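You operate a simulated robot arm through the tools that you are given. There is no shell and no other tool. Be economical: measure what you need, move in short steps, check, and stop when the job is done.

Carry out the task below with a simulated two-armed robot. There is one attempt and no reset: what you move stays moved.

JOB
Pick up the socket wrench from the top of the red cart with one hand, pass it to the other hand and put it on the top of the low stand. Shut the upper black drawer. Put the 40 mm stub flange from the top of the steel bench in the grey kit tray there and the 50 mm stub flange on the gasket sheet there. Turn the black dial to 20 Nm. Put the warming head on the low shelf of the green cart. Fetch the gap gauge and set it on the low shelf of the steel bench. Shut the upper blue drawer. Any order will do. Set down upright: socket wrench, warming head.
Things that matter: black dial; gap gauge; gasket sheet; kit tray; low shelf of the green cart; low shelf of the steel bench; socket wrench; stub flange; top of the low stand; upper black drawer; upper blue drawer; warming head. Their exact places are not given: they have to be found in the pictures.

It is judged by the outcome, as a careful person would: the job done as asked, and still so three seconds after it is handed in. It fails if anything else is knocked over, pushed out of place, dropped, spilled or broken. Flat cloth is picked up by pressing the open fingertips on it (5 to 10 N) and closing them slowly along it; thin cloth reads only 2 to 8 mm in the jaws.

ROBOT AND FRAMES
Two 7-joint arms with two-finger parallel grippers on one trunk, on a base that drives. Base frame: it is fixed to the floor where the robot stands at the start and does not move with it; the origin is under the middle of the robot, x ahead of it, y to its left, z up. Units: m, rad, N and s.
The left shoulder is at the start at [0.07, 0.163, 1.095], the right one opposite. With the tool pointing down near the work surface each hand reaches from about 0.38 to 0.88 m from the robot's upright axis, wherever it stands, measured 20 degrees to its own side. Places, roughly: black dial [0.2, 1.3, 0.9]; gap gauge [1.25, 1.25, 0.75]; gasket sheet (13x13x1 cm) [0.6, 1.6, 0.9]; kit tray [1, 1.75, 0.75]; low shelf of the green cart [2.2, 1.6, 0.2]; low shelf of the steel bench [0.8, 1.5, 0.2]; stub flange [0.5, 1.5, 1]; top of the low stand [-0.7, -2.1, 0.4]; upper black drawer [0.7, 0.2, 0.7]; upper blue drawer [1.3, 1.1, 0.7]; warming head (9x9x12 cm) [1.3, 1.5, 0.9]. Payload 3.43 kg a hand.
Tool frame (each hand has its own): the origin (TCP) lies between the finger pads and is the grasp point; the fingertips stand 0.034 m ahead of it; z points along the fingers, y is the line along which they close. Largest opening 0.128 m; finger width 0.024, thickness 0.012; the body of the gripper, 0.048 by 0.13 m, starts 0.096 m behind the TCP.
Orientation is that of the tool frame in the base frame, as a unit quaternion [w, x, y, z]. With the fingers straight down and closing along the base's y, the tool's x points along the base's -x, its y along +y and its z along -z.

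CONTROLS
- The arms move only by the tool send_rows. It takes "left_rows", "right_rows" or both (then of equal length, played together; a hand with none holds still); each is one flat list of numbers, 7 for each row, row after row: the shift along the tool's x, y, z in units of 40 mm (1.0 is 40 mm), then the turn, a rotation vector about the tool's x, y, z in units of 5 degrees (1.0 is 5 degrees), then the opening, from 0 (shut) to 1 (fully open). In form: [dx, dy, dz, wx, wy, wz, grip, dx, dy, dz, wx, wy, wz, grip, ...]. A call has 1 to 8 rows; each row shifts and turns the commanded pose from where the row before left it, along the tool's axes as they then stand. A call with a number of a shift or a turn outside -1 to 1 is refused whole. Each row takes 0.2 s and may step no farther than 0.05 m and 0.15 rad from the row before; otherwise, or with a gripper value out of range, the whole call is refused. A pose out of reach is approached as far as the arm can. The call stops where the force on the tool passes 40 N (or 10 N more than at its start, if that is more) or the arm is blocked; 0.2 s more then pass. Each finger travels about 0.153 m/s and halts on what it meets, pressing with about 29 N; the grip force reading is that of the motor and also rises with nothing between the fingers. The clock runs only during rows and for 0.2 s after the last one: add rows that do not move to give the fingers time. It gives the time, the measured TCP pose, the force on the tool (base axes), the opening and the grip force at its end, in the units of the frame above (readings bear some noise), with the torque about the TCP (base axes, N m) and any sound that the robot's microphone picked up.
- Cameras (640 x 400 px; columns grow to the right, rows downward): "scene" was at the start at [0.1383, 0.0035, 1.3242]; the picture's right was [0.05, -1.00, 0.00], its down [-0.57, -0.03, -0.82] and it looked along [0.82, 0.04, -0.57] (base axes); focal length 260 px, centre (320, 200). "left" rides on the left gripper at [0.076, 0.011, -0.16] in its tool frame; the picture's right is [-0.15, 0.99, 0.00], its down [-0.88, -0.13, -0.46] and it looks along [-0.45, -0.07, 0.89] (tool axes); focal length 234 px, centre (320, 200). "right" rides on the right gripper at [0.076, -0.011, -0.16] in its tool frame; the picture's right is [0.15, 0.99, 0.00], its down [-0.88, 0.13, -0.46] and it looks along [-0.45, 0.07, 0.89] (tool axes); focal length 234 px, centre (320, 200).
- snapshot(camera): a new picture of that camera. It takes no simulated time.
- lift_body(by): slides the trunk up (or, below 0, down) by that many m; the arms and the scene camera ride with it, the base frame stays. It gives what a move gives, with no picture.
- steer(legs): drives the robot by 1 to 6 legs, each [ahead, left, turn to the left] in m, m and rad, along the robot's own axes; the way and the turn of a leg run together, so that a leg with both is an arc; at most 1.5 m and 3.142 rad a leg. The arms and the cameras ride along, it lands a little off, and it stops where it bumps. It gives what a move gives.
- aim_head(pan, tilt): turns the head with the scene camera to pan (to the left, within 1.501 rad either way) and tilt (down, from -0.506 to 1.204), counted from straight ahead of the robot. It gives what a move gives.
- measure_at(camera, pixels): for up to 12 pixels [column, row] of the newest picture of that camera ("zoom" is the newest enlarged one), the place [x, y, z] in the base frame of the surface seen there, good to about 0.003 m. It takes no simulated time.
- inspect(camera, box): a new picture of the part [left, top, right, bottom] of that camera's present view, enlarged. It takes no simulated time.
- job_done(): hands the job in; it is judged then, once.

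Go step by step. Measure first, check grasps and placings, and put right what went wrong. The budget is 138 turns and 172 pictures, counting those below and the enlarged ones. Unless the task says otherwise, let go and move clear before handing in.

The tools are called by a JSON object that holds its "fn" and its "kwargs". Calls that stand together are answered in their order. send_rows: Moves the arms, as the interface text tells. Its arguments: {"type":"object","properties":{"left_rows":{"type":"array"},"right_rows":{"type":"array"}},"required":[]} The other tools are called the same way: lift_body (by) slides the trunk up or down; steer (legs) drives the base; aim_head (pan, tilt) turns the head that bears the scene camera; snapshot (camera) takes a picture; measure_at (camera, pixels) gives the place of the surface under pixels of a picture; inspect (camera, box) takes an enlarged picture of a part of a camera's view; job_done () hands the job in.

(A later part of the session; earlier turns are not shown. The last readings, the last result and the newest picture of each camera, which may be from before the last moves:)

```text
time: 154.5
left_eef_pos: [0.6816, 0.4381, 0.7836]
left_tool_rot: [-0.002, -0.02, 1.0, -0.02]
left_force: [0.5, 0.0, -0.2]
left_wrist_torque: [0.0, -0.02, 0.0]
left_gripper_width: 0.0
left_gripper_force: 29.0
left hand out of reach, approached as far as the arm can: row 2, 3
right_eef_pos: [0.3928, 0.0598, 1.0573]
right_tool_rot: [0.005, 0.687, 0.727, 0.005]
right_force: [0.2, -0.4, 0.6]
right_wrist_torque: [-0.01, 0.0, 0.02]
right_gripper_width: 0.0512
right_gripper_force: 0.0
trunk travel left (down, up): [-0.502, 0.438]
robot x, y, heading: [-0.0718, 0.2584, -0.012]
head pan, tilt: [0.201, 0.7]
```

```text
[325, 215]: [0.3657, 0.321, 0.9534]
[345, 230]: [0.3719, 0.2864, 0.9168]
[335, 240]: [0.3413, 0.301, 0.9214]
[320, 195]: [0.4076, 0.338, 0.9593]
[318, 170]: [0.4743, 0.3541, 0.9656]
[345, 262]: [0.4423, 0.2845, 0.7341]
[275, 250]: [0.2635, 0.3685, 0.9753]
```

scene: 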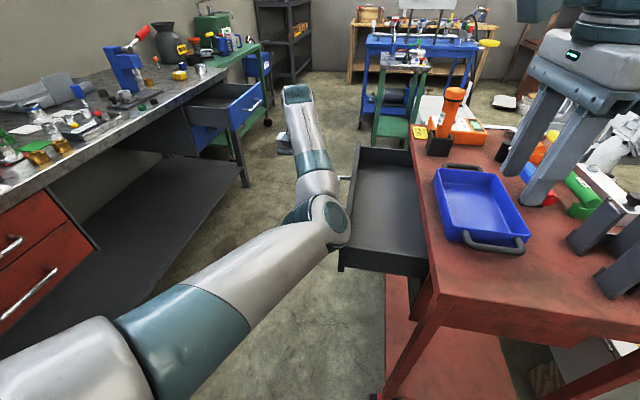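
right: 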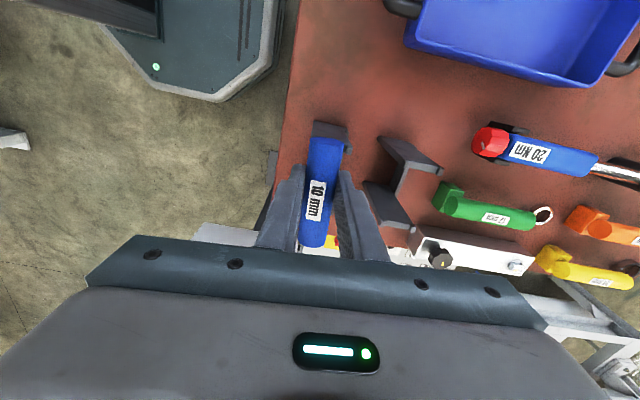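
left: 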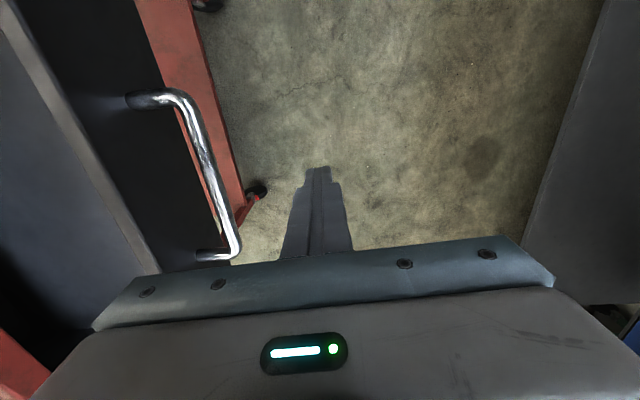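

The elbow is above the drawer (z≥0.88). I push the handle toward -y in steps.

{"fn": "send_rows", "kwargs": {"left_rows": [0, -0.5, 0, 0, 0, 0, 0, 0, -0.5, 0, 0, 0, 0, 0, 0, -0.5, 0, 0, 0, 0, 0, 0, -0.5, 0, 0, 0, 0, 0, 0, -0.5, 0, 0, 0, 0, 0, 0, -0.5, 0, 0, 0, 0, 0, 0, -0.5, 0, 0, 0, 0, 0, 0, -0.5, 0, 0, 0, 0, 0]}}

{"fn": "snapshot", "kwargs": {"camera": "scene"}}

{"fn": "snapshot", "kwargs": {"camera": "left"}}

```text
time: 156.3
left_eef_pos: [0.6981, 0.2788, 0.7891]
left_tool_rot: [-0.002, -0.019, 1.0, -0.021]
left_force: [-0.1, -0.9, -0.1]
left_wrist_torque: [0.0, 0.02, -0.03]
left_gripper_width: 0.0
left_gripper_force: 29.2
left hand out of reach, approached as far as the arm can: row 1, 3
right_eef_pos: [0.3923, 0.0587, 1.0584]
right_tool_rot: [0.004, 0.686, 0.727, 0.004]
right_force: [0.4, 0.6, -0.7]
right_wrist_torque: [0.01, 0.0, 0.04]
right_gripper_width: 0.0513
right_gripper_force: 0.0
trunk travel left (down, up): [-0.502, 0.438]
robot x, y, heading: [-0.0707, 0.2589, -0.015]
head pan, tilt: [0.201, 0.7]
```

```text
94 pictures are left
```

scene: 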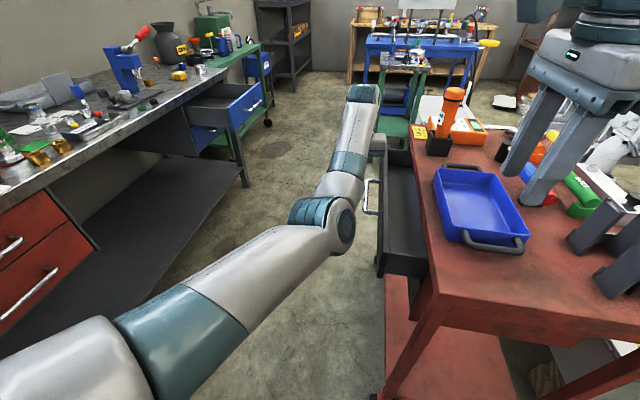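

```text
93 pictures are left
```

left: 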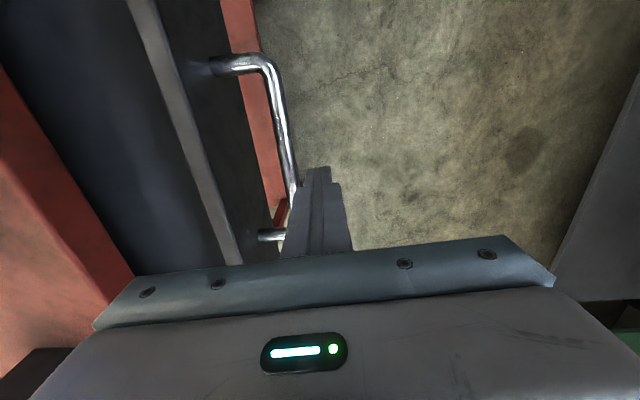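

The drawer slides easily. I continue until it stops.

{"fn": "send_rows", "kwargs": {"left_rows": [0, -0.4, 0, 0, 0, 0, 0, 0, -0.4, 0, 0, 0, 0, 0, 0, -0.4, 0, 0, 0, 0, 0, 0, -0.4, 0, 0, 0, 0, 0, 0, -0.4, 0, 0, 0, 0, 0, 0, -0.4, 0, 0, 0, 0, 0, 0, -0.3, 0, 0, 0, 0, 0]}}

{"fn": "snapshot", "kwargs": {"camera": "scene"}}

{"fn": "snapshot", "kwargs": {"camera": "left"}}

```text
time: 157.9
left_eef_pos: [0.7023, 0.1722, 0.7915]
left_tool_rot: [-0.002, -0.02, 1.0, -0.021]
left_force: [-0.6, 0.3, 0.2]
left_wrist_torque: [0.01, -0.01, -0.01]
left_gripper_width: 0.0
left_gripper_force: 29.1
right_eef_pos: [0.3921, 0.0596, 1.0573]
right_tool_rot: [0.004, 0.686, 0.727, 0.005]
right_force: [-0.1, -0.7, 0.3]
right_wrist_torque: [0.0, -0.01, 0.0]
right_gripper_width: 0.0514
right_gripper_force: 0.0
trunk travel left (down, up): [-0.502, 0.438]
robot x, y, heading: [-0.07, 0.2588, -0.019]
head pan, tilt: [0.201, 0.7]
```

```text
92 pictures are left
```

scene: 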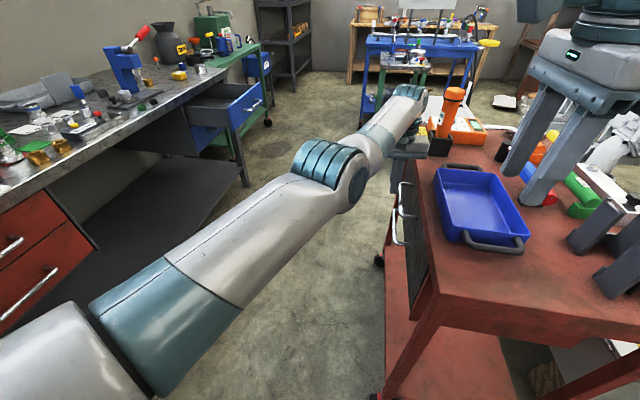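

```text
91 pictures are left
```

left: 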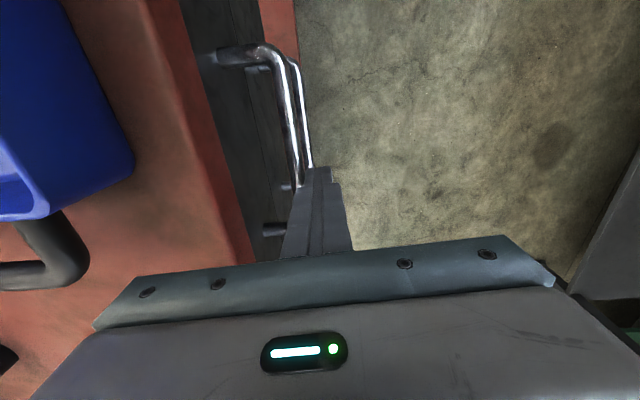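

Nearly closed; upper handle is ~1 cm short of the lower one. I push further in small steps until resistance.

{"fn": "send_rows", "kwargs": {"left_rows": [0, -0.15, 0, 0, 0, 0, 0, 0, -0.15, 0, 0, 0, 0, 0, 0, -0.15, 0, 0, 0, 0, 0, 0, -0.15, 0, 0, 0, 0, 0, 0, -0.1, 0, 0, 0, 0, 0]}}

{"fn": "snapshot", "kwargs": {"camera": "left"}}

```text
time: 159.1
left_eef_pos: [0.6988, 0.1665, 0.7938]
left_tool_rot: [0.003, -0.026, 1.0, -0.012]
left_force: [3.2, 7.4, -0.3]
left_wrist_torque: [0.31, -0.14, -0.05]
left_gripper_width: 0.0001
left_gripper_force: 29.3
left hand out of reach, approached as far as the arm can: row 1, 3, 4
right_eef_pos: [0.3937, 0.0612, 1.0574]
right_tool_rot: [0.004, 0.685, 0.728, 0.006]
right_force: [-0.3, 0.0, -0.6]
right_wrist_torque: [0.05, -0.03, 0.01]
right_gripper_width: 0.0513
right_gripper_force: 0.1
trunk travel left (down, up): [-0.502, 0.438]
robot x, y, heading: [-0.0717, 0.2606, -0.01]
head pan, tilt: [0.201, 0.7]
stopped in row 5 (left hand): the force on the tool passed its limit (the readings are from after the stop); the commanded pose is now the measured one
```

```text
90 pictures are left
```

left: 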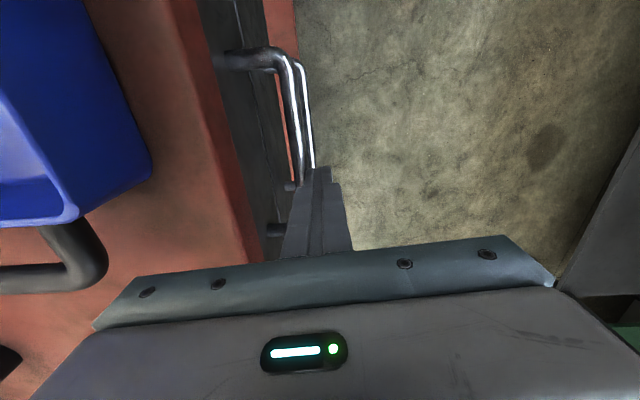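

The drawer hit its stop (force limit, handles line up). I back off and check the face against the lower drawer.

{"fn": "send_rows", "kwargs": {"left_rows": [0, 0.8, 0, 0, 0, 0, 0, 0, 0.9, 0, 0, 0, 0, 0, 0, 0.9, 0, 0, 0, 0, 0, 0, 0.9, -0.3, 0, 0, 0, 0, 0, 0.5, -0.8, 0, 0, 0, 0, 0, 0, -0.8, 0, 0, 0, 0, 0, 0, -0.8, 0, 0, 0, 0]}}

{"fn": "lift_body", "kwargs": {"by": 0.3}}

{"fn": "aim_head", "kwargs": {"pan": -0.1, "tilt": 0.8}}

{"fn": "inspect", "kwargs": {"camera": "scene", "box": [240, 140, 400, 340]}}

{"fn": "inspect", "kwargs": {"camera": "left", "box": [0, 0, 400, 250]}}

```text
time: 160.7
left_eef_pos: [0.6887, 0.3267, 0.8976]
left_tool_rot: [0.001, -0.025, 1.0, -0.015]
left_force: [0.5, -0.7, -0.5]
left_wrist_torque: [0.01, -0.01, 0.0]
left_gripper_width: 0.0
left_gripper_force: 29.4
right_eef_pos: [0.3935, 0.0619, 1.0579]
right_tool_rot: [0.004, 0.685, 0.728, 0.004]
right_force: [0.7, 0.3, 0.1]
right_wrist_torque: [0.0, -0.03, 0.02]
right_gripper_width: 0.0513
right_gripper_force: 0.0
trunk travel left (down, up): [-0.502, 0.438]
robot x, y, heading: [-0.0723, 0.2591, -0.01]
head pan, tilt: [0.201, 0.7]
```

```text
time: 163.7
left_eef_pos: [0.6885, 0.3273, 1.1962]
left_tool_rot: [0.002, -0.025, 1.0, -0.014]
left_force: [-0.4, 1.0, 0.0]
left_wrist_torque: [-0.01, 0.01, -0.01]
left_gripper_width: 0.0
left_gripper_force: 28.9
right_eef_pos: [0.3953, 0.0621, 1.3568]
right_tool_rot: [0.004, 0.686, 0.728, 0.004]
right_force: [0.2, -0.4, 0.1]
right_wrist_torque: [0.0, -0.01, -0.01]
right_gripper_width: 0.0514
right_gripper_force: 0.0
trunk travel left (down, up): [-0.802, 0.138]
robot x, y, heading: [-0.0698, 0.2608, -0.013]
head pan, tilt: [0.201, 0.7]
```

```text
time: 164.4
left_eef_pos: [0.6893, 0.327, 1.1969]
left_tool_rot: [0.002, -0.024, 1.0, -0.015]
left_force: [-0.1, -0.7, -0.4]
left_wrist_torque: [0.02, 0.01, 0.0]
left_gripper_width: 0.0002
left_gripper_force: 28.7
right_eef_pos: [0.3949, 0.0619, 1.357]
right_tool_rot: [0.003, 0.685, 0.729, 0.004]
right_force: [-0.2, 0.4, -0.2]
right_wrist_torque: [0.0, 0.02, -0.01]
right_gripper_width: 0.0513
right_gripper_force: 0.0
trunk travel left (down, up): [-0.802, 0.138]
robot x, y, heading: [-0.0686, 0.2592, -0.011]
head pan, tilt: [-0.099, 0.799]
```

```text
2.00 times, centred on (320, 240) of scene
```

zoom: 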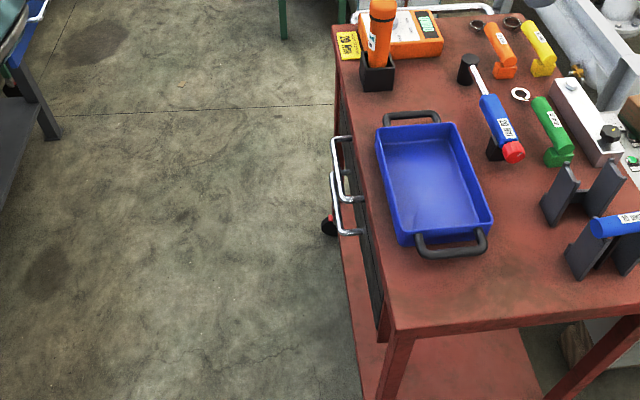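

```text
1.60 times, centred on (200, 125) of left
```

zoom: 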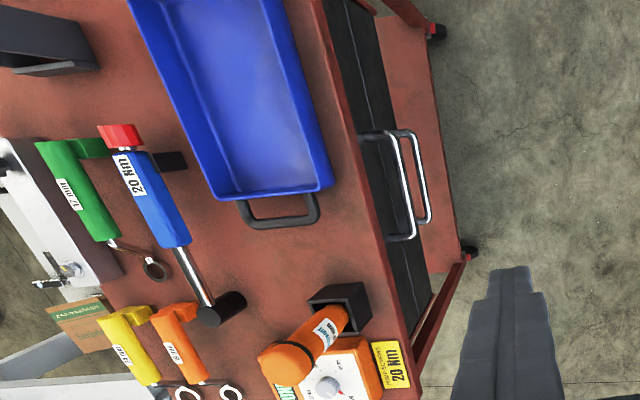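

The black drawer is shut flush. Next: the bench. I retract the left hand, move left and forward into the aisle, and turn to face the bench.

{"fn": "send_rows", "kwargs": {"left_rows": [0.8, 0, -0.6, 0, 0, 0, 0.5, 0.8, 0, -0.6, 0, 0, 0, 0.5, 0.8, 0, -0.6, 0, 0, 0, 0.5, 0.8, 0, -0.6, 0, 0, 0, 0.5, 0.8, 0, -0.6, 0, 0, 0, 0.5, 0.8, 0, -0.6, 0, 0, 0, 0.5]}}

{"fn": "steer", "kwargs": {"legs": [[0, 0.28, 0], [0.6, 0, 0], [0, 0, 1.58]]}}

{"fn": "aim_head", "kwargs": {"pan": 0.0, "tilt": 0.75}}

{"fn": "snapshot", "kwargs": {"camera": "scene"}}

```text
time: 165.8
left_eef_pos: [0.4955, 0.3226, 1.3389]
left_tool_rot: [0.003, -0.025, 1.0, -0.015]
left_force: [-0.1, -0.5, -1.1]
left_wrist_torque: [-0.03, -0.03, -0.01]
left_gripper_width: 0.064
left_gripper_force: 0.0
right_eef_pos: [0.3927, 0.0621, 1.356]
right_tool_rot: [0.005, 0.685, 0.728, 0.005]
right_force: [-0.2, 0.7, 0.1]
right_wrist_torque: [0.02, -0.02, 0.0]
right_gripper_width: 0.0513
right_gripper_force: 0.0
trunk travel left (down, up): [-0.802, 0.138]
robot x, y, heading: [-0.0696, 0.2613, -0.01]
head pan, tilt: [-0.099, 0.799]
```

```text
time: 174.6
left_eef_pos: [0.468, 1.0987, 1.3392]
left_tool_rot: [-0.012, 0.726, -0.688, 0.01]
left_force: [-0.1, 0.1, -0.6]
left_wrist_torque: [0.03, -0.03, -0.03]
left_gripper_width: 0.0638
left_gripper_force: 0.1
right_eef_pos: [0.7291, 0.9984, 1.3573]
right_tool_rot: [0.0, -0.033, 0.999, 0.006]
right_force: [-0.4, 0.0, 0.4]
right_wrist_torque: [-0.02, -0.01, -0.04]
right_gripper_width: 0.0512
right_gripper_force: 0.1
trunk travel left (down, up): [-0.802, 0.138]
robot x, y, heading: [0.5318, 0.533, 1.564]
head pan, tilt: [-0.099, 0.799]
```

```text
time: 175.2
left_eef_pos: [0.4676, 1.0998, 1.3391]
left_tool_rot: [-0.013, 0.726, -0.688, 0.009]
left_force: [-0.1, -0.3, -0.6]
left_wrist_torque: [-0.02, -0.02, -0.01]
left_gripper_width: 0.0641
left_gripper_force: 0.0
right_eef_pos: [0.7289, 0.9982, 1.3575]
right_tool_rot: [0.0, -0.033, 0.999, 0.006]
right_force: [-0.5, 0.2, 0.3]
right_wrist_torque: [0.01, 0.03, -0.02]
right_gripper_width: 0.0512
right_gripper_force: 0.0
trunk travel left (down, up): [-0.802, 0.138]
robot x, y, heading: [0.536, 0.5286, 1.567]
head pan, tilt: [0.0, 0.75]
```

```text
87 pictures are left
```

scene: 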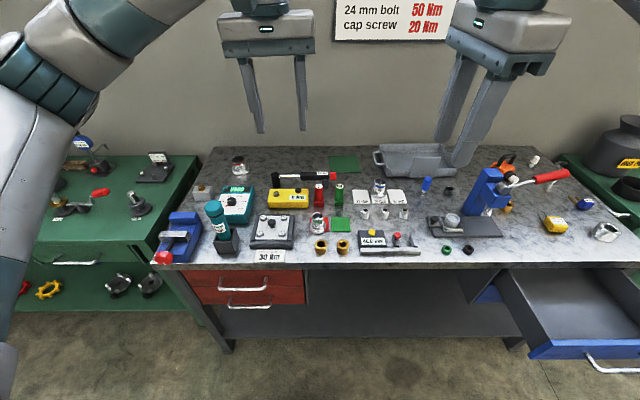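

A full bench view. I zoom into sections to identify flanges, gasket sheet, tray, dial and warming head.

{"fn": "inspect", "kwargs": {"camera": "scene", "box": [150, 145, 270, 270]}}

{"fn": "inspect", "kwargs": {"camera": "scene", "box": [260, 145, 420, 265]}}

{"fn": "inspect", "kwargs": {"camera": "scene", "box": [370, 130, 520, 265]}}

{"fn": "inspect", "kwargs": {"camera": "scene", "box": [470, 150, 640, 380]}}

```text
3.20 times, centred on (210, 208) of scene
```

zoom: 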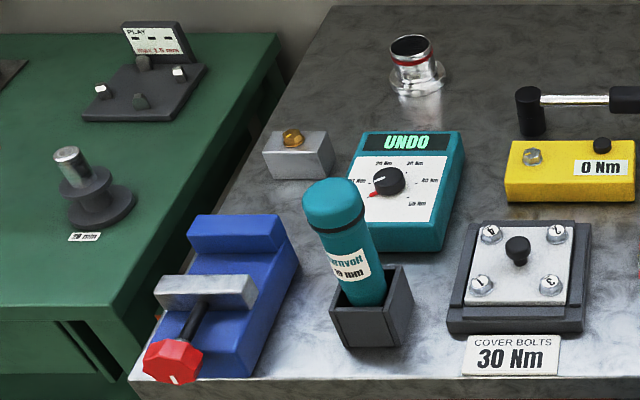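

```text
3.33 times, centred on (340, 205) of scene
```

zoom: 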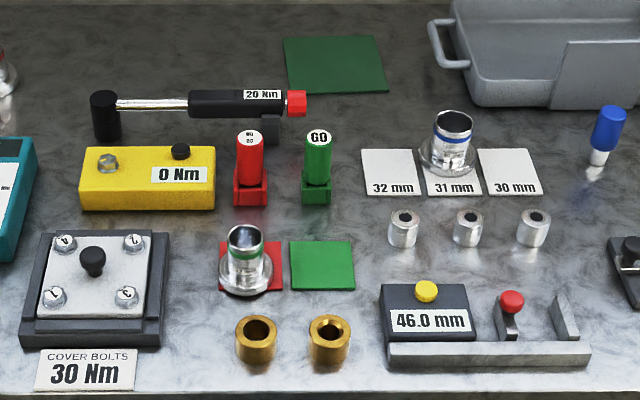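

```text
2.96 times, centred on (445, 198) of scene
```

zoom: 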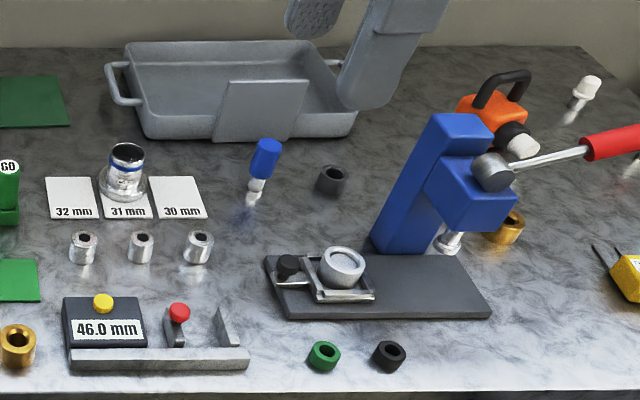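

```text
1.74 times, centred on (555, 265) of scene
```

zoom: 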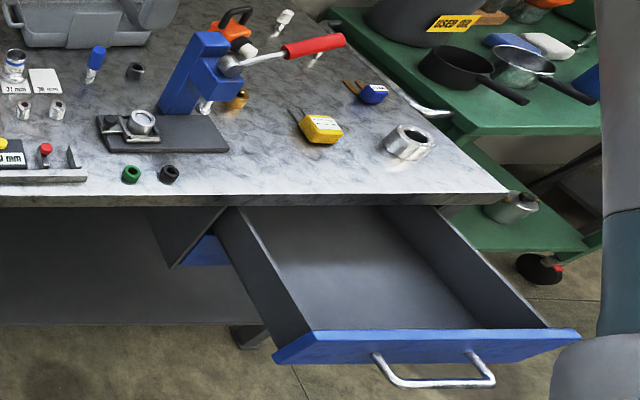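

I measure the key objects: three ring-banded flanges, green sheet, grey tray, teal dial box, yellow/blue gauges, orange head and drawer.

{"fn": "measure_at", "kwargs": {"camera": "scene", "pixels": [[240, 160], [317, 218], [379, 186], [344, 163], [415, 160], [231, 200], [555, 222], [585, 203], [500, 165], [605, 230], [460, 190], [440, 225]]}}

{"fn": "inspect", "kwargs": {"camera": "scene", "box": [530, 190, 630, 250]}}

{"fn": "inspect", "kwargs": {"camera": "scene", "box": [205, 180, 265, 230]}}

{"fn": "inspect", "kwargs": {"camera": "scene", "box": [470, 145, 560, 220]}}

```text
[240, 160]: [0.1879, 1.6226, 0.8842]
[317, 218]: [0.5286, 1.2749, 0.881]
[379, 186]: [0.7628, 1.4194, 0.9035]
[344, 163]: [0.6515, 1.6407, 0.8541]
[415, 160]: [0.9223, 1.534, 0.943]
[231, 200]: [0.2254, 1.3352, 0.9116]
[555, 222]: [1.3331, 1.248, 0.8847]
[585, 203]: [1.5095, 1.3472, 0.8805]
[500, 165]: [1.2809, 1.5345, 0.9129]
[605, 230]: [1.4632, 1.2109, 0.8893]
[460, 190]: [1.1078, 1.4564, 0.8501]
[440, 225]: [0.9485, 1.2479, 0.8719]
```

```text
6.40 times, centred on (580, 220) of scene
```

zoom: 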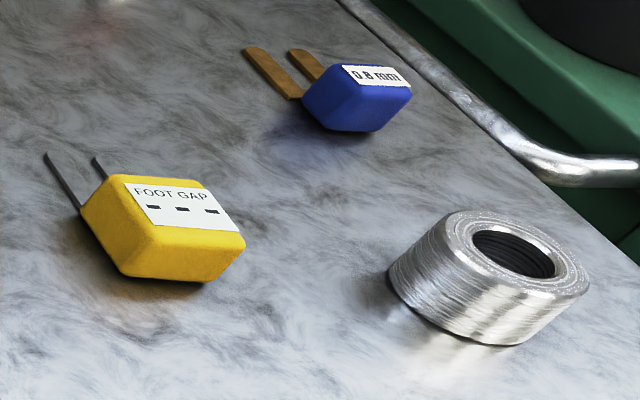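

```text
8.00 times, centred on (235, 205) of scene
```

zoom: 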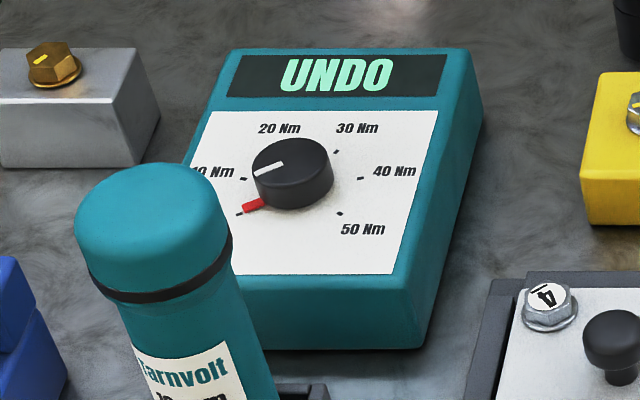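

```text
5.33 times, centred on (515, 182) of scene
```

zoom: 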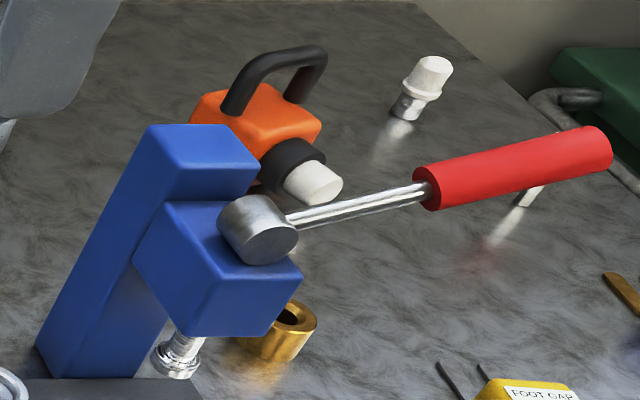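

The 40 mm flange looks like the green-banded one (~38 mm) and 50 mm the blue-banded (~49 mm). I measure the bench edge, tray interior and sheet corners.

{"fn": "measure_at", "kwargs": {"camera": "scene", "pixels": [[400, 264], [200, 265], [380, 300], [330, 157], [358, 157], [362, 170], [328, 170], [400, 156], [440, 150], [390, 172], [447, 172], [550, 355]]}}

{"fn": "inspect", "kwargs": {"camera": "scene", "box": [300, 170, 400, 260]}}

{"fn": "measure_at", "kwargs": {"camera": "zoom", "pixels": [[80, 270], [135, 270], [108, 285], [105, 330], [60, 340], [155, 345], [460, 85], [525, 85], [495, 95], [490, 150], [440, 150], [540, 150]]}}

```text
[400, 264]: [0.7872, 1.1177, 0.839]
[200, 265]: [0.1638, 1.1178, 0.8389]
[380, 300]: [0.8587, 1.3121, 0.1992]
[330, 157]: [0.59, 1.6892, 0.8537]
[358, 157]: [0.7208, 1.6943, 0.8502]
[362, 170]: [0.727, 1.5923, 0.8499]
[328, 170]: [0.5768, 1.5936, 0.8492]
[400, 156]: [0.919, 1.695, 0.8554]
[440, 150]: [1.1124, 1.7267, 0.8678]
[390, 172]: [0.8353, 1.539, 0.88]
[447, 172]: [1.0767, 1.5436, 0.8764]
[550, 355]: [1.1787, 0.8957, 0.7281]
```

```text
4.44 times, centred on (350, 215) of scene
```

zoom: 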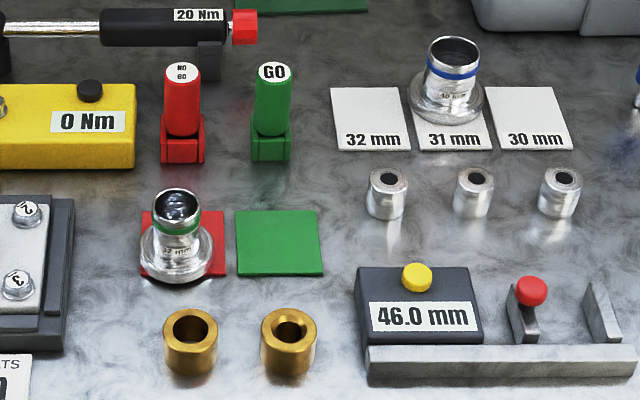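

```text
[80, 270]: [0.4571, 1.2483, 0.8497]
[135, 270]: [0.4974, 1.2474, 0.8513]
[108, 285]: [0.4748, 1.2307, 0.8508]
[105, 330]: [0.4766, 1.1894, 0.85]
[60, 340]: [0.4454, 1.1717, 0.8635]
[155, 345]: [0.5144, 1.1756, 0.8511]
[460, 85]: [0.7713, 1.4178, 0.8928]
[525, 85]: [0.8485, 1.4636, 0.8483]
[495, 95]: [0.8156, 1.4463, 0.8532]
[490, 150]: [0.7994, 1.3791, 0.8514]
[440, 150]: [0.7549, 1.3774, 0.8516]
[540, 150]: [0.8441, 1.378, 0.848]
```

The flanges bear labels on the tube. I zoom tight to read them.

{"fn": "inspect", "kwargs": {"camera": "scene", "box": [364, 172, 394, 202]}}

{"fn": "inspect", "kwargs": {"camera": "scene", "box": [302, 205, 334, 237]}}

{"fn": "inspect", "kwargs": {"camera": "scene", "box": [225, 150, 257, 182]}}

{"fn": "measure_at", "kwargs": {"camera": "scene", "pixels": [[380, 178], [380, 193], [317, 212], [240, 156], [240, 170]]}}

```text
13.33 times, centred on (379, 187) of scene
```

zoom: 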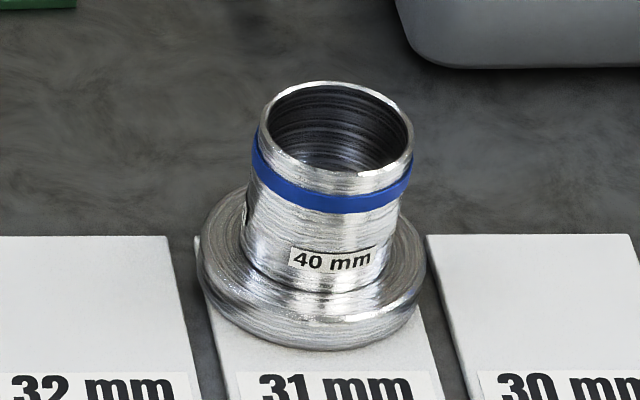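

```text
12.50 times, centred on (318, 221) of scene
```

zoom: 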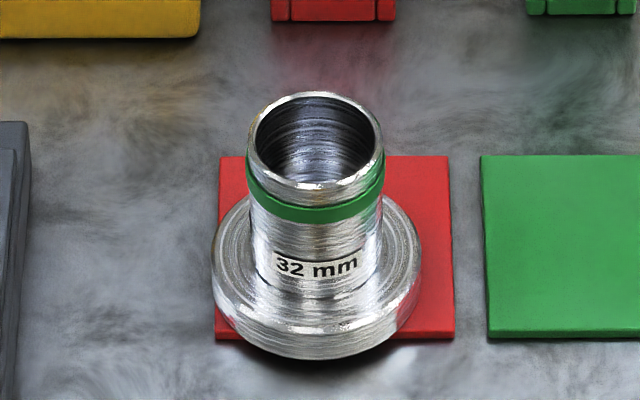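

```text
12.50 times, centred on (241, 166) of scene
```

zoom: 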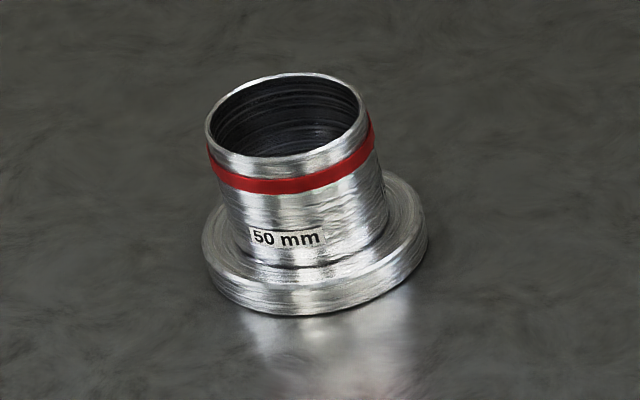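

```text
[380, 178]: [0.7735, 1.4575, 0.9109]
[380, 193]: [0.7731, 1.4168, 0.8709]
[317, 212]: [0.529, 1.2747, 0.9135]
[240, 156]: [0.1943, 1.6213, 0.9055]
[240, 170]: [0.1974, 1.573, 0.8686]
```

The labels settle it: blue band is 40 mm (~0.766,1.44), red band is 50 mm (~0.19,1.61). I drive nearer to (0.86,0.82) and rotate the right hand to its natural pose.

{"fn": "steer", "kwargs": {"legs": [[0, -0.33, 0], [0.26, 0, 0]]}}

{"fn": "send_rows", "kwargs": {"right_rows": [0, 0, 0, 0, 0, -1, 0.6, 0, 0, 0, 0, 0, -1, 0.6, 0, 0, 0, 0, 0, -1, 0.6, 0, 0, 0, 0, 0, -1, 0.6, 0, 0, 0, 0, 0, -1, 0.6, 0, 0, 0, 0, 0, -1, 0.6, 0, 0, 0, 0, 0, -1, 0.6, 0, 0, 0, 0, 0, -1, 0.6]}}

{"fn": "send_rows", "kwargs": {"right_rows": [0, 0, 0, 0, 0, -1, 0.6, 0, 0, 0, 0, 0, -1, 0.6, 0, 0, 0, 0, 0, -1, 0.6, 0, 0, 0, 0, 0, -1, 0.6, 0, 0, 0, 0, 0, -1, 0.6, 0, 0, 0, 0, 0, -1, 0.6, 0, 0, 0, 0, 0, -1, 0.6, 0, 0, 0, 0, 0, -1, 0.6]}}

{"fn": "snapshot", "kwargs": {"camera": "scene"}}

{"fn": "snapshot", "kwargs": {"camera": "right"}}

```text
time: 178.9
left_eef_pos: [0.8029, 1.3526, 1.3394]
left_tool_rot: [-0.012, 0.726, -0.688, 0.008]
left_force: [0.1, -1.1, 0.0]
left_wrist_torque: [0.02, -0.03, 0.01]
left_gripper_width: 0.0639
left_gripper_force: 0.0
right_eef_pos: [1.0639, 1.2498, 1.3585]
right_tool_rot: [0.0, -0.033, 0.999, 0.007]
right_force: [1.1, -0.1, -0.7]
right_wrist_torque: [0.0, 0.04, 0.02]
right_gripper_width: 0.0513
right_gripper_force: 0.2
trunk travel left (down, up): [-0.802, 0.138]
robot x, y, heading: [0.8674, 0.7884, 1.561]
head pan, tilt: [0.0, 0.75]
```

```text
time: 180.7
left_eef_pos: [0.8032, 1.3539, 1.3384]
left_tool_rot: [-0.013, 0.725, -0.688, 0.009]
left_force: [0.8, -0.8, 0.8]
left_wrist_torque: [0.0, 0.03, -0.04]
left_gripper_width: 0.0641
left_gripper_force: 0.1
right_eef_pos: [1.065, 1.2515, 1.3576]
right_tool_rot: [0.003, -0.374, 0.928, 0.006]
right_force: [0.7, -0.1, 0.0]
right_wrist_torque: [0.0, -0.02, 0.03]
right_gripper_width: 0.0769
right_gripper_force: 0.1
trunk travel left (down, up): [-0.802, 0.138]
robot x, y, heading: [0.8666, 0.7879, 1.561]
head pan, tilt: [0.0, 0.75]
```

```text
time: 182.5
left_eef_pos: [0.8037, 1.3538, 1.3391]
left_tool_rot: [-0.012, 0.725, -0.688, 0.009]
left_force: [-0.1, -1.4, -0.1]
left_wrist_torque: [0.01, 0.04, 0.01]
left_gripper_width: 0.0641
left_gripper_force: 0.1
right_eef_pos: [1.0639, 1.2532, 1.3573]
right_tool_rot: [0.003, -0.669, 0.743, 0.005]
right_force: [-0.3, 0.5, 0.6]
right_wrist_torque: [0.0, -0.02, -0.02]
right_gripper_width: 0.077
right_gripper_force: 0.1
trunk travel left (down, up): [-0.802, 0.138]
robot x, y, heading: [0.869, 0.7868, 1.565]
head pan, tilt: [0.0, 0.75]
```

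```text
75 pictures are left
```

scene: 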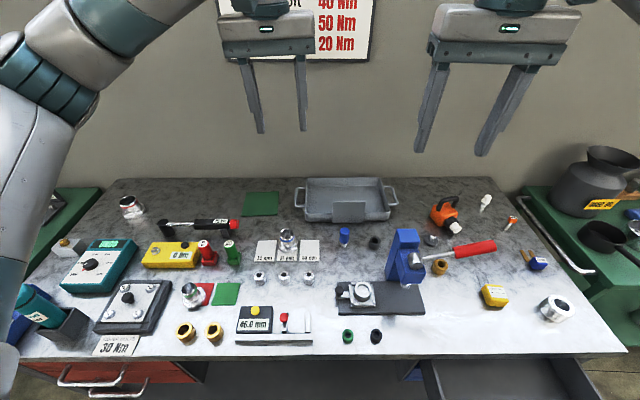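

```text
74 pictures are left
```

right: 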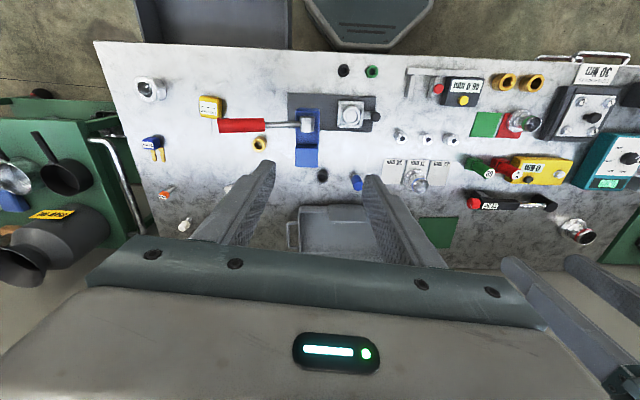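

I measure the 40 mm flange and the tray interior in this view.

{"fn": "measure_at", "kwargs": {"camera": "scene", "pixels": [[288, 245], [283, 240], [294, 240], [288, 231], [330, 190], [330, 202], [370, 195], [350, 185], [350, 210], [306, 187], [384, 187], [350, 204]]}}

{"fn": "inspect", "kwargs": {"camera": "scene", "box": [240, 165, 420, 275]}}

```text
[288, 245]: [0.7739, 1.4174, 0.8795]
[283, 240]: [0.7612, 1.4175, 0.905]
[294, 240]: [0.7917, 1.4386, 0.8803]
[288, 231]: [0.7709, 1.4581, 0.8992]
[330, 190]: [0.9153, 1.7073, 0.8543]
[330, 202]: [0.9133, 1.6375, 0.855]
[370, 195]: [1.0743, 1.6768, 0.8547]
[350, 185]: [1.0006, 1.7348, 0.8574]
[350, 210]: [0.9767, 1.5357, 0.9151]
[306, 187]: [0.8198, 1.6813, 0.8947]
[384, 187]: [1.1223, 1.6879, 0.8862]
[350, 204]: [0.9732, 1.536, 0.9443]
```

```text
3.56 times, centred on (330, 220) of scene
```

zoom: 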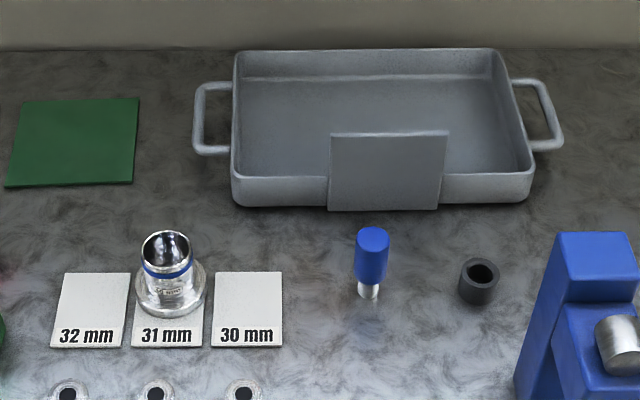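

I position the left hand above the 40 mm flange, lowering the trunk 0.2 and keeping the right hand high.

{"fn": "send_rows", "kwargs": {"left_rows": [-0.71, 0.22, 0, 0, 0, 0, 0.6, -0.71, 0.22, 0, 0, 0, 0, 0.6, -0.71, 0.22, 0, 0, 0, 0, 0.6, 0, 0, 0.7, 0, 0, 0, 0.6, 0, 0, 0.7, 0, 0, 0, 0.6], "right_rows": [0, 0, -0.8, 0, 0, 0, 0.6, 0, 0, -0.8, 0, 0, 0, 0.6, 0, 0, -0.8, 0, 0, 0, 0.6, 0, 0, 0, 0, 0, 0, 0.6, 0, 0, 0, 0, 0, 0, 0.6]}}

{"fn": "lift_body", "kwargs": {"by": -0.22}}

{"fn": "snapshot", "kwargs": {"camera": "left"}}

```text
time: 183.7
left_eef_pos: [0.7726, 1.4403, 1.2846]
left_tool_rot: [-0.011, 0.726, -0.688, 0.01]
left_force: [0.5, -0.2, 0.0]
left_wrist_torque: [-0.01, -0.01, 0.0]
left_gripper_width: 0.0769
left_gripper_force: 0.1
right_eef_pos: [1.065, 1.2515, 1.4528]
right_tool_rot: [0.003, -0.668, 0.745, 0.005]
right_force: [0.8, 0.1, -0.2]
right_wrist_torque: [0.02, 0.01, 0.02]
right_gripper_width: 0.077
right_gripper_force: 0.0
trunk travel left (down, up): [-0.802, 0.138]
robot x, y, heading: [0.8685, 0.7869, 1.565]
head pan, tilt: [0.0, 0.75]
```

```text
time: 186.0
left_eef_pos: [0.7743, 1.4388, 1.0659]
left_tool_rot: [-0.012, 0.726, -0.688, 0.009]
left_force: [0.0, -0.3, 0.9]
left_wrist_torque: [-0.04, 0.02, -0.02]
left_gripper_width: 0.077
left_gripper_force: 0.0
right_eef_pos: [1.0632, 1.2516, 1.2326]
right_tool_rot: [0.004, -0.668, 0.744, 0.004]
right_force: [0.6, -0.2, 0.7]
right_wrist_torque: [0.04, 0.0, 0.01]
right_gripper_width: 0.0771
right_gripper_force: 0.1
trunk travel left (down, up): [-0.582, 0.358]
robot x, y, heading: [0.8704, 0.7884, 1.562]
head pan, tilt: [0.0, 0.75]
```

```text
72 pictures are left
```

left: 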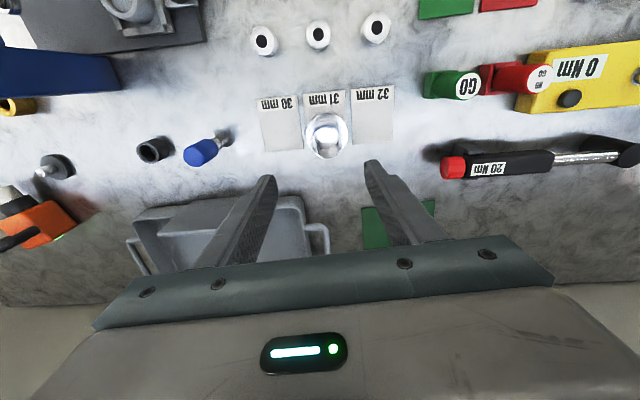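

{"fn": "measure_at", "kwargs": {"camera": "left", "pixels": [[326, 120], [315, 130], [338, 130], [326, 147], [326, 154]]}}

{"fn": "inspect", "kwargs": {"camera": "left", "box": [295, 105, 360, 165]}}

```text
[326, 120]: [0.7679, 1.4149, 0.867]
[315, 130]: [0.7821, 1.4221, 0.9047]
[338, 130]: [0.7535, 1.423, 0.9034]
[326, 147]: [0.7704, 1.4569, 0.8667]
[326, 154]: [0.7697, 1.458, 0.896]
```

```text
6.67 times, centred on (328, 135) of left
```

zoom: 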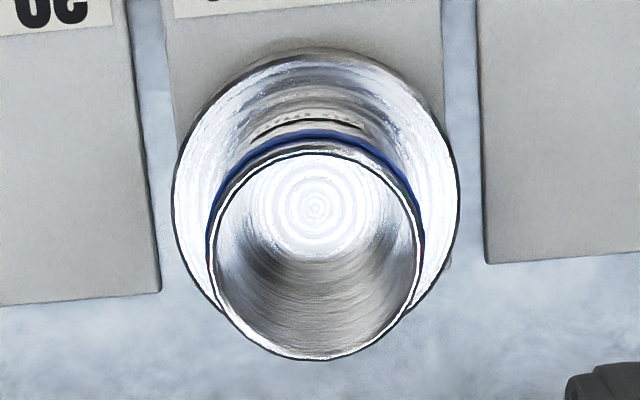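

The tube's centre is at pixel (327,144) versus the aim (320,143); I shift 10 mm along tool y, descend partly and re-check.

{"fn": "send_rows", "kwargs": {"left_rows": [0, 0.25, 0.5, 0, 0, 0, 0.6, 0, 0, 0.7, 0, 0, 0, 0.6, 0, 0, 0.7, 0, 0, 0, 0.6, 0, 0, 0.6, 0, 0, 0, 0.6, 0, 0, 0, 0, 0, 0, 0.6]}}

{"fn": "inspect", "kwargs": {"camera": "left", "box": [220, 80, 420, 280]}}

```text
time: 187.2
left_eef_pos: [0.7661, 1.4386, 0.9665]
left_tool_rot: [-0.013, 0.726, -0.687, 0.007]
left_force: [0.2, 0.1, -0.5]
left_wrist_torque: [-0.02, 0.0, 0.02]
left_gripper_width: 0.077
left_gripper_force: 0.0
right_eef_pos: [1.0636, 1.2513, 1.2328]
right_tool_rot: [0.004, -0.668, 0.744, 0.004]
right_force: [0.4, -0.2, 0.1]
right_wrist_torque: [0.01, -0.01, 0.01]
right_gripper_width: 0.077
right_gripper_force: 0.0
trunk travel left (down, up): [-0.582, 0.358]
robot x, y, heading: [0.8706, 0.793, 1.566]
head pan, tilt: [0.0, 0.75]
```

```text
2.00 times, centred on (320, 180) of left
```

zoom: 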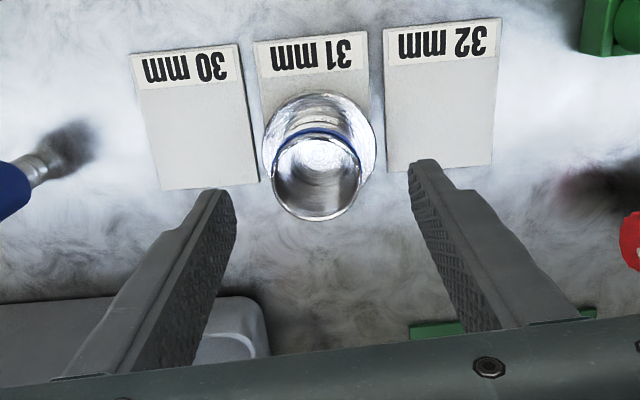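

Perfectly centred. I descend to grip height and close.

{"fn": "send_rows", "kwargs": {"left_rows": [0, 0, 0.75, 0, 0, 0, 0.6, 0, 0, 0.77, 0, 0, 0, 0.6, 0, 0, 0, 0, 0, 0, 0.3, 0, 0, 0, 0, 0, 0, 0, 0, 0, 0, 0, 0, 0, 0, 0, 0, -0.5, 0, 0, 0, 0, 0, 0, -0.9, 0, 0, 0, 0, 0, 0, -0.9, 0, 0, 0, 0]}}

{"fn": "inspect", "kwargs": {"camera": "left", "box": [220, 80, 420, 280]}}

```text
time: 189.0
left_eef_pos: [0.7657, 1.4419, 0.9962]
left_tool_rot: [-0.011, 0.726, -0.688, 0.008]
left_force: [1.1, 0.0, -2.8]
left_wrist_torque: [0.02, 0.01, -0.01]
left_gripper_width: 0.0431
left_gripper_force: 29.7
right_eef_pos: [1.0642, 1.2498, 1.2339]
right_tool_rot: [0.006, -0.667, 0.745, 0.005]
right_force: [-0.1, -0.2, -0.5]
right_wrist_torque: [0.01, 0.01, -0.03]
right_gripper_width: 0.0769
right_gripper_force: 0.1
trunk travel left (down, up): [-0.582, 0.358]
robot x, y, heading: [0.8688, 0.7885, 1.568]
head pan, tilt: [0.0, 0.75]
```

```text
2.00 times, centred on (320, 180) of left
```

zoom: 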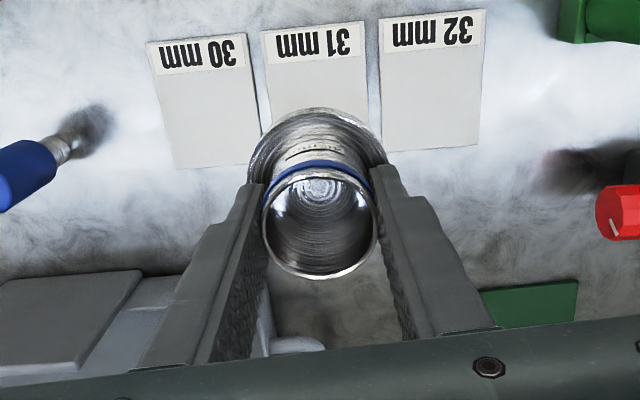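

Held at 43 mm. I lift more, shift the robot right/forward so the tray is in reach, then see the pose.

{"fn": "send_rows", "kwargs": {"left_rows": [0, 0, -0.8, 0, 0, 0, 0, 0, 0, -0.8, 0, 0, 0, 0]}}

{"fn": "steer", "kwargs": {"legs": [[0.04, -0.1, 0]]}}

```text
time: 189.6
left_eef_pos: [0.7622, 1.4403, 1.062]
left_tool_rot: [-0.011, 0.726, -0.687, 0.009]
left_force: [-0.3, -0.3, -2.3]
left_wrist_torque: [0.04, 0.0, 0.0]
left_gripper_width: 0.0431
left_gripper_force: 28.6
right_eef_pos: [1.0647, 1.2502, 1.2335]
right_tool_rot: [0.004, -0.667, 0.745, 0.004]
right_force: [-0.7, 0.5, -0.3]
right_wrist_torque: [0.03, 0.02, -0.01]
right_gripper_width: 0.0767
right_gripper_force: 0.0
trunk travel left (down, up): [-0.582, 0.358]
robot x, y, heading: [0.8678, 0.7874, 1.564]
head pan, tilt: [0.0, 0.75]
```

```text
time: 190.8
left_eef_pos: [0.8582, 1.4787, 1.0611]
left_tool_rot: [-0.012, 0.727, -0.687, 0.008]
left_force: [-0.3, 0.7, -2.4]
left_wrist_torque: [-0.02, 0.0, -0.03]
left_gripper_width: 0.0429
left_gripper_force: 29.0
right_eef_pos: [1.1616, 1.2905, 1.2338]
right_tool_rot: [0.004, -0.668, 0.744, 0.005]
right_force: [-0.7, -1.8, -1.0]
right_wrist_torque: [-0.01, 0.0, 0.01]
right_gripper_width: 0.0771
right_gripper_force: 0.0
trunk travel left (down, up): [-0.582, 0.358]
robot x, y, heading: [0.9631, 0.8301, 1.566]
head pan, tilt: [0.0, 0.75]
```

{"fn": "send_rows", "kwargs": {"left_rows": [-0.83, -0.456, 0, 0, 0, 0, 0, -0.83, -0.456, 0, 0, 0, 0, 0, -0.83, -0.456, 0, 0, 0, 0, 0, -0.83, -0.456, 0, 0, 0, 0, 0, -0.83, -0.456, 0, 0, 0, 0, 0, 0, 0, 0, 0, 0, 0, 0]}}

{"fn": "snapshot", "kwargs": {"camera": "left"}}

```text
time: 192.2
left_eef_pos: [0.9238, 1.6179, 1.057]
left_tool_rot: [-0.013, 0.727, -0.687, 0.009]
left_force: [-0.4, -0.6, -1.9]
left_wrist_torque: [0.0, 0.02, 0.0]
left_gripper_width: 0.0431
left_gripper_force: 29.1
left hand out of reach, approached as far as the arm can: row 5
right_eef_pos: [1.1594, 1.2913, 1.2323]
right_tool_rot: [0.004, -0.668, 0.744, 0.005]
right_force: [-0.3, 0.5, -0.5]
right_wrist_torque: [0.02, -0.08, 0.0]
right_gripper_width: 0.0767
right_gripper_force: 0.1
trunk travel left (down, up): [-0.582, 0.358]
robot x, y, heading: [0.9651, 0.8256, 1.562]
head pan, tilt: [0.0, 0.75]
```

```text
68 pictures are left
```

left: 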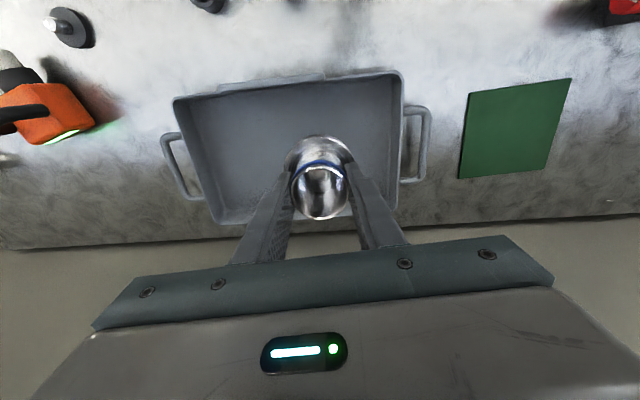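

The flange is over the tray floor. I descend close to the floor, then by small steps.

{"fn": "send_rows", "kwargs": {"left_rows": [0, 0, 0.8, 0, 0, 0, 0, 0, 0, 0.8, 0, 0, 0, 0, 0, 0, 0.8, 0, 0, 0, 0, 0, 0, 0.8, 0, 0, 0, 0, 0, 0, 0.25, 0, 0, 0, 0, 0, 0, 0, 0, 0, 0, 0]}}

{"fn": "send_rows", "kwargs": {"left_rows": [0, 0, 0.1, 0, 0, 0, 0, 0, 0, 0, 0, 0, 0, 0]}}

{"fn": "send_rows", "kwargs": {"left_rows": [0, 0, 0.08, 0, 0, 0, 0, 0, 0, 0, 0, 0, 0, 0]}}

{"fn": "inspect", "kwargs": {"camera": "left", "box": [160, 60, 480, 260]}}

```text
time: 193.6
left_eef_pos: [0.9328, 1.6221, 0.9197]
left_tool_rot: [-0.012, 0.726, -0.687, 0.009]
left_force: [0.8, -0.8, -1.0]
left_wrist_torque: [0.01, -0.03, 0.04]
left_gripper_width: 0.0427
left_gripper_force: 29.7
right_eef_pos: [1.1608, 1.2899, 1.2331]
right_tool_rot: [0.004, -0.669, 0.744, 0.004]
right_force: [0.1, -0.4, 0.6]
right_wrist_torque: [0.02, -0.02, 0.03]
right_gripper_width: 0.0769
right_gripper_force: 0.0
trunk travel left (down, up): [-0.582, 0.358]
robot x, y, heading: [0.9679, 0.8268, 1.569]
head pan, tilt: [0.0, 0.75]
```

```text
time: 194.2
left_eef_pos: [0.9322, 1.6212, 0.9159]
left_tool_rot: [-0.013, 0.727, -0.687, 0.009]
left_force: [0.5, 0.3, -1.6]
left_wrist_torque: [0.0, -0.01, -0.01]
left_gripper_width: 0.0427
left_gripper_force: 28.9
right_eef_pos: [1.1601, 1.2898, 1.2327]
right_tool_rot: [0.004, -0.668, 0.744, 0.004]
right_force: [-0.3, -0.2, 0.0]
right_wrist_torque: [-0.05, 0.01, -0.02]
right_gripper_width: 0.0768
right_gripper_force: 0.1
trunk travel left (down, up): [-0.582, 0.358]
robot x, y, heading: [0.9672, 0.8253, 1.566]
head pan, tilt: [0.0, 0.75]
```

```text
time: 194.8
left_eef_pos: [0.9303, 1.6215, 0.9154]
left_tool_rot: [-0.012, 0.726, -0.687, 0.009]
left_force: [0.2, -0.2, -2.7]
left_wrist_torque: [0.03, 0.0, 0.01]
left_gripper_width: 0.0431
left_gripper_force: 29.2
right_eef_pos: [1.1602, 1.2901, 1.2328]
right_tool_rot: [0.004, -0.668, 0.744, 0.005]
right_force: [0.5, 0.4, -0.2]
right_wrist_torque: [0.01, 0.0, 0.0]
right_gripper_width: 0.0766
right_gripper_force: 0.2
trunk travel left (down, up): [-0.582, 0.358]
robot x, y, heading: [0.9627, 0.826, 1.568]
head pan, tilt: [0.0, 0.75]
```

```text
2.00 times, centred on (320, 160) of left
```

zoom: 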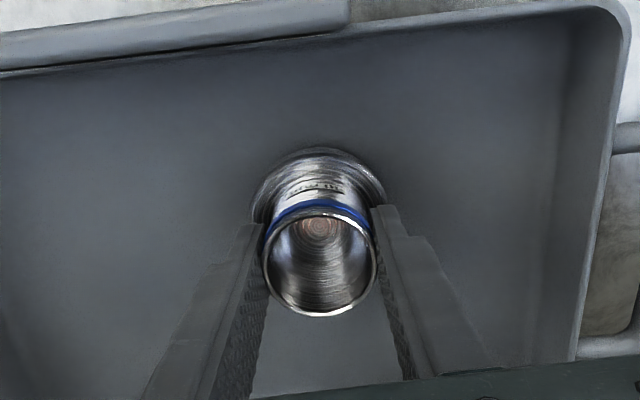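

Still a few mm above. I continue with small steps until contact.

{"fn": "send_rows", "kwargs": {"left_rows": [0, 0, 0.06, 0, 0, 0, 0, 0, 0, 0, 0, 0, 0, 0]}}

{"fn": "send_rows", "kwargs": {"left_rows": [0, 0, 0.06, 0, 0, 0, 0, 0, 0, 0, 0, 0, 0, 0]}}

{"fn": "send_rows", "kwargs": {"left_rows": [0, 0, 0.06, 0, 0, 0, 0, 0, 0, 0, 0, 0, 0, 0]}}

```text
time: 195.4
left_eef_pos: [0.9309, 1.6207, 0.9122]
left_tool_rot: [-0.012, 0.727, -0.687, 0.009]
left_force: [0.4, -1.1, -2.8]
left_wrist_torque: [0.0, -0.04, 0.0]
left_gripper_width: 0.0429
left_gripper_force: 28.7
right_eef_pos: [1.1597, 1.2882, 1.2335]
right_tool_rot: [0.004, -0.669, 0.743, 0.005]
right_force: [0.4, 0.0, 0.1]
right_wrist_torque: [-0.04, 0.03, 0.0]
right_gripper_width: 0.0768
right_gripper_force: 0.1
trunk travel left (down, up): [-0.582, 0.358]
robot x, y, heading: [0.967, 0.8267, 1.566]
head pan, tilt: [0.0, 0.75]
```

```text
time: 196.0
left_eef_pos: [0.9301, 1.623, 0.9119]
left_tool_rot: [-0.012, 0.726, -0.687, 0.008]
left_force: [-0.5, 1.5, 5.5]
left_wrist_torque: [0.1, 0.34, -0.06]
left_gripper_width: 0.0429
left_gripper_force: 28.8
right_eef_pos: [1.1602, 1.2892, 1.2337]
right_tool_rot: [0.005, -0.669, 0.744, 0.005]
right_force: [0.2, 0.1, -0.7]
right_wrist_torque: [0.0, -0.01, -0.04]
right_gripper_width: 0.077
right_gripper_force: 0.0
trunk travel left (down, up): [-0.582, 0.358]
robot x, y, heading: [0.9634, 0.8244, 1.567]
head pan, tilt: [0.0, 0.75]
```

```text
time: 196.6
left_eef_pos: [0.9318, 1.6198, 0.9103]
left_tool_rot: [-0.014, 0.726, -0.687, 0.008]
left_force: [-1.5, 2.4, 19.1]
left_wrist_torque: [0.2, 0.73, 0.0]
left_gripper_width: 0.0433
left_gripper_force: 28.8
right_eef_pos: [1.1606, 1.2877, 1.2342]
right_tool_rot: [0.005, -0.668, 0.744, 0.005]
right_force: [-0.2, 0.4, 0.5]
right_wrist_torque: [0.01, 0.01, 0.0]
right_gripper_width: 0.0766
right_gripper_force: 0.1
trunk travel left (down, up): [-0.582, 0.358]
robot x, y, heading: [0.9654, 0.8292, 1.565]
head pan, tilt: [0.0, 0.75]
```

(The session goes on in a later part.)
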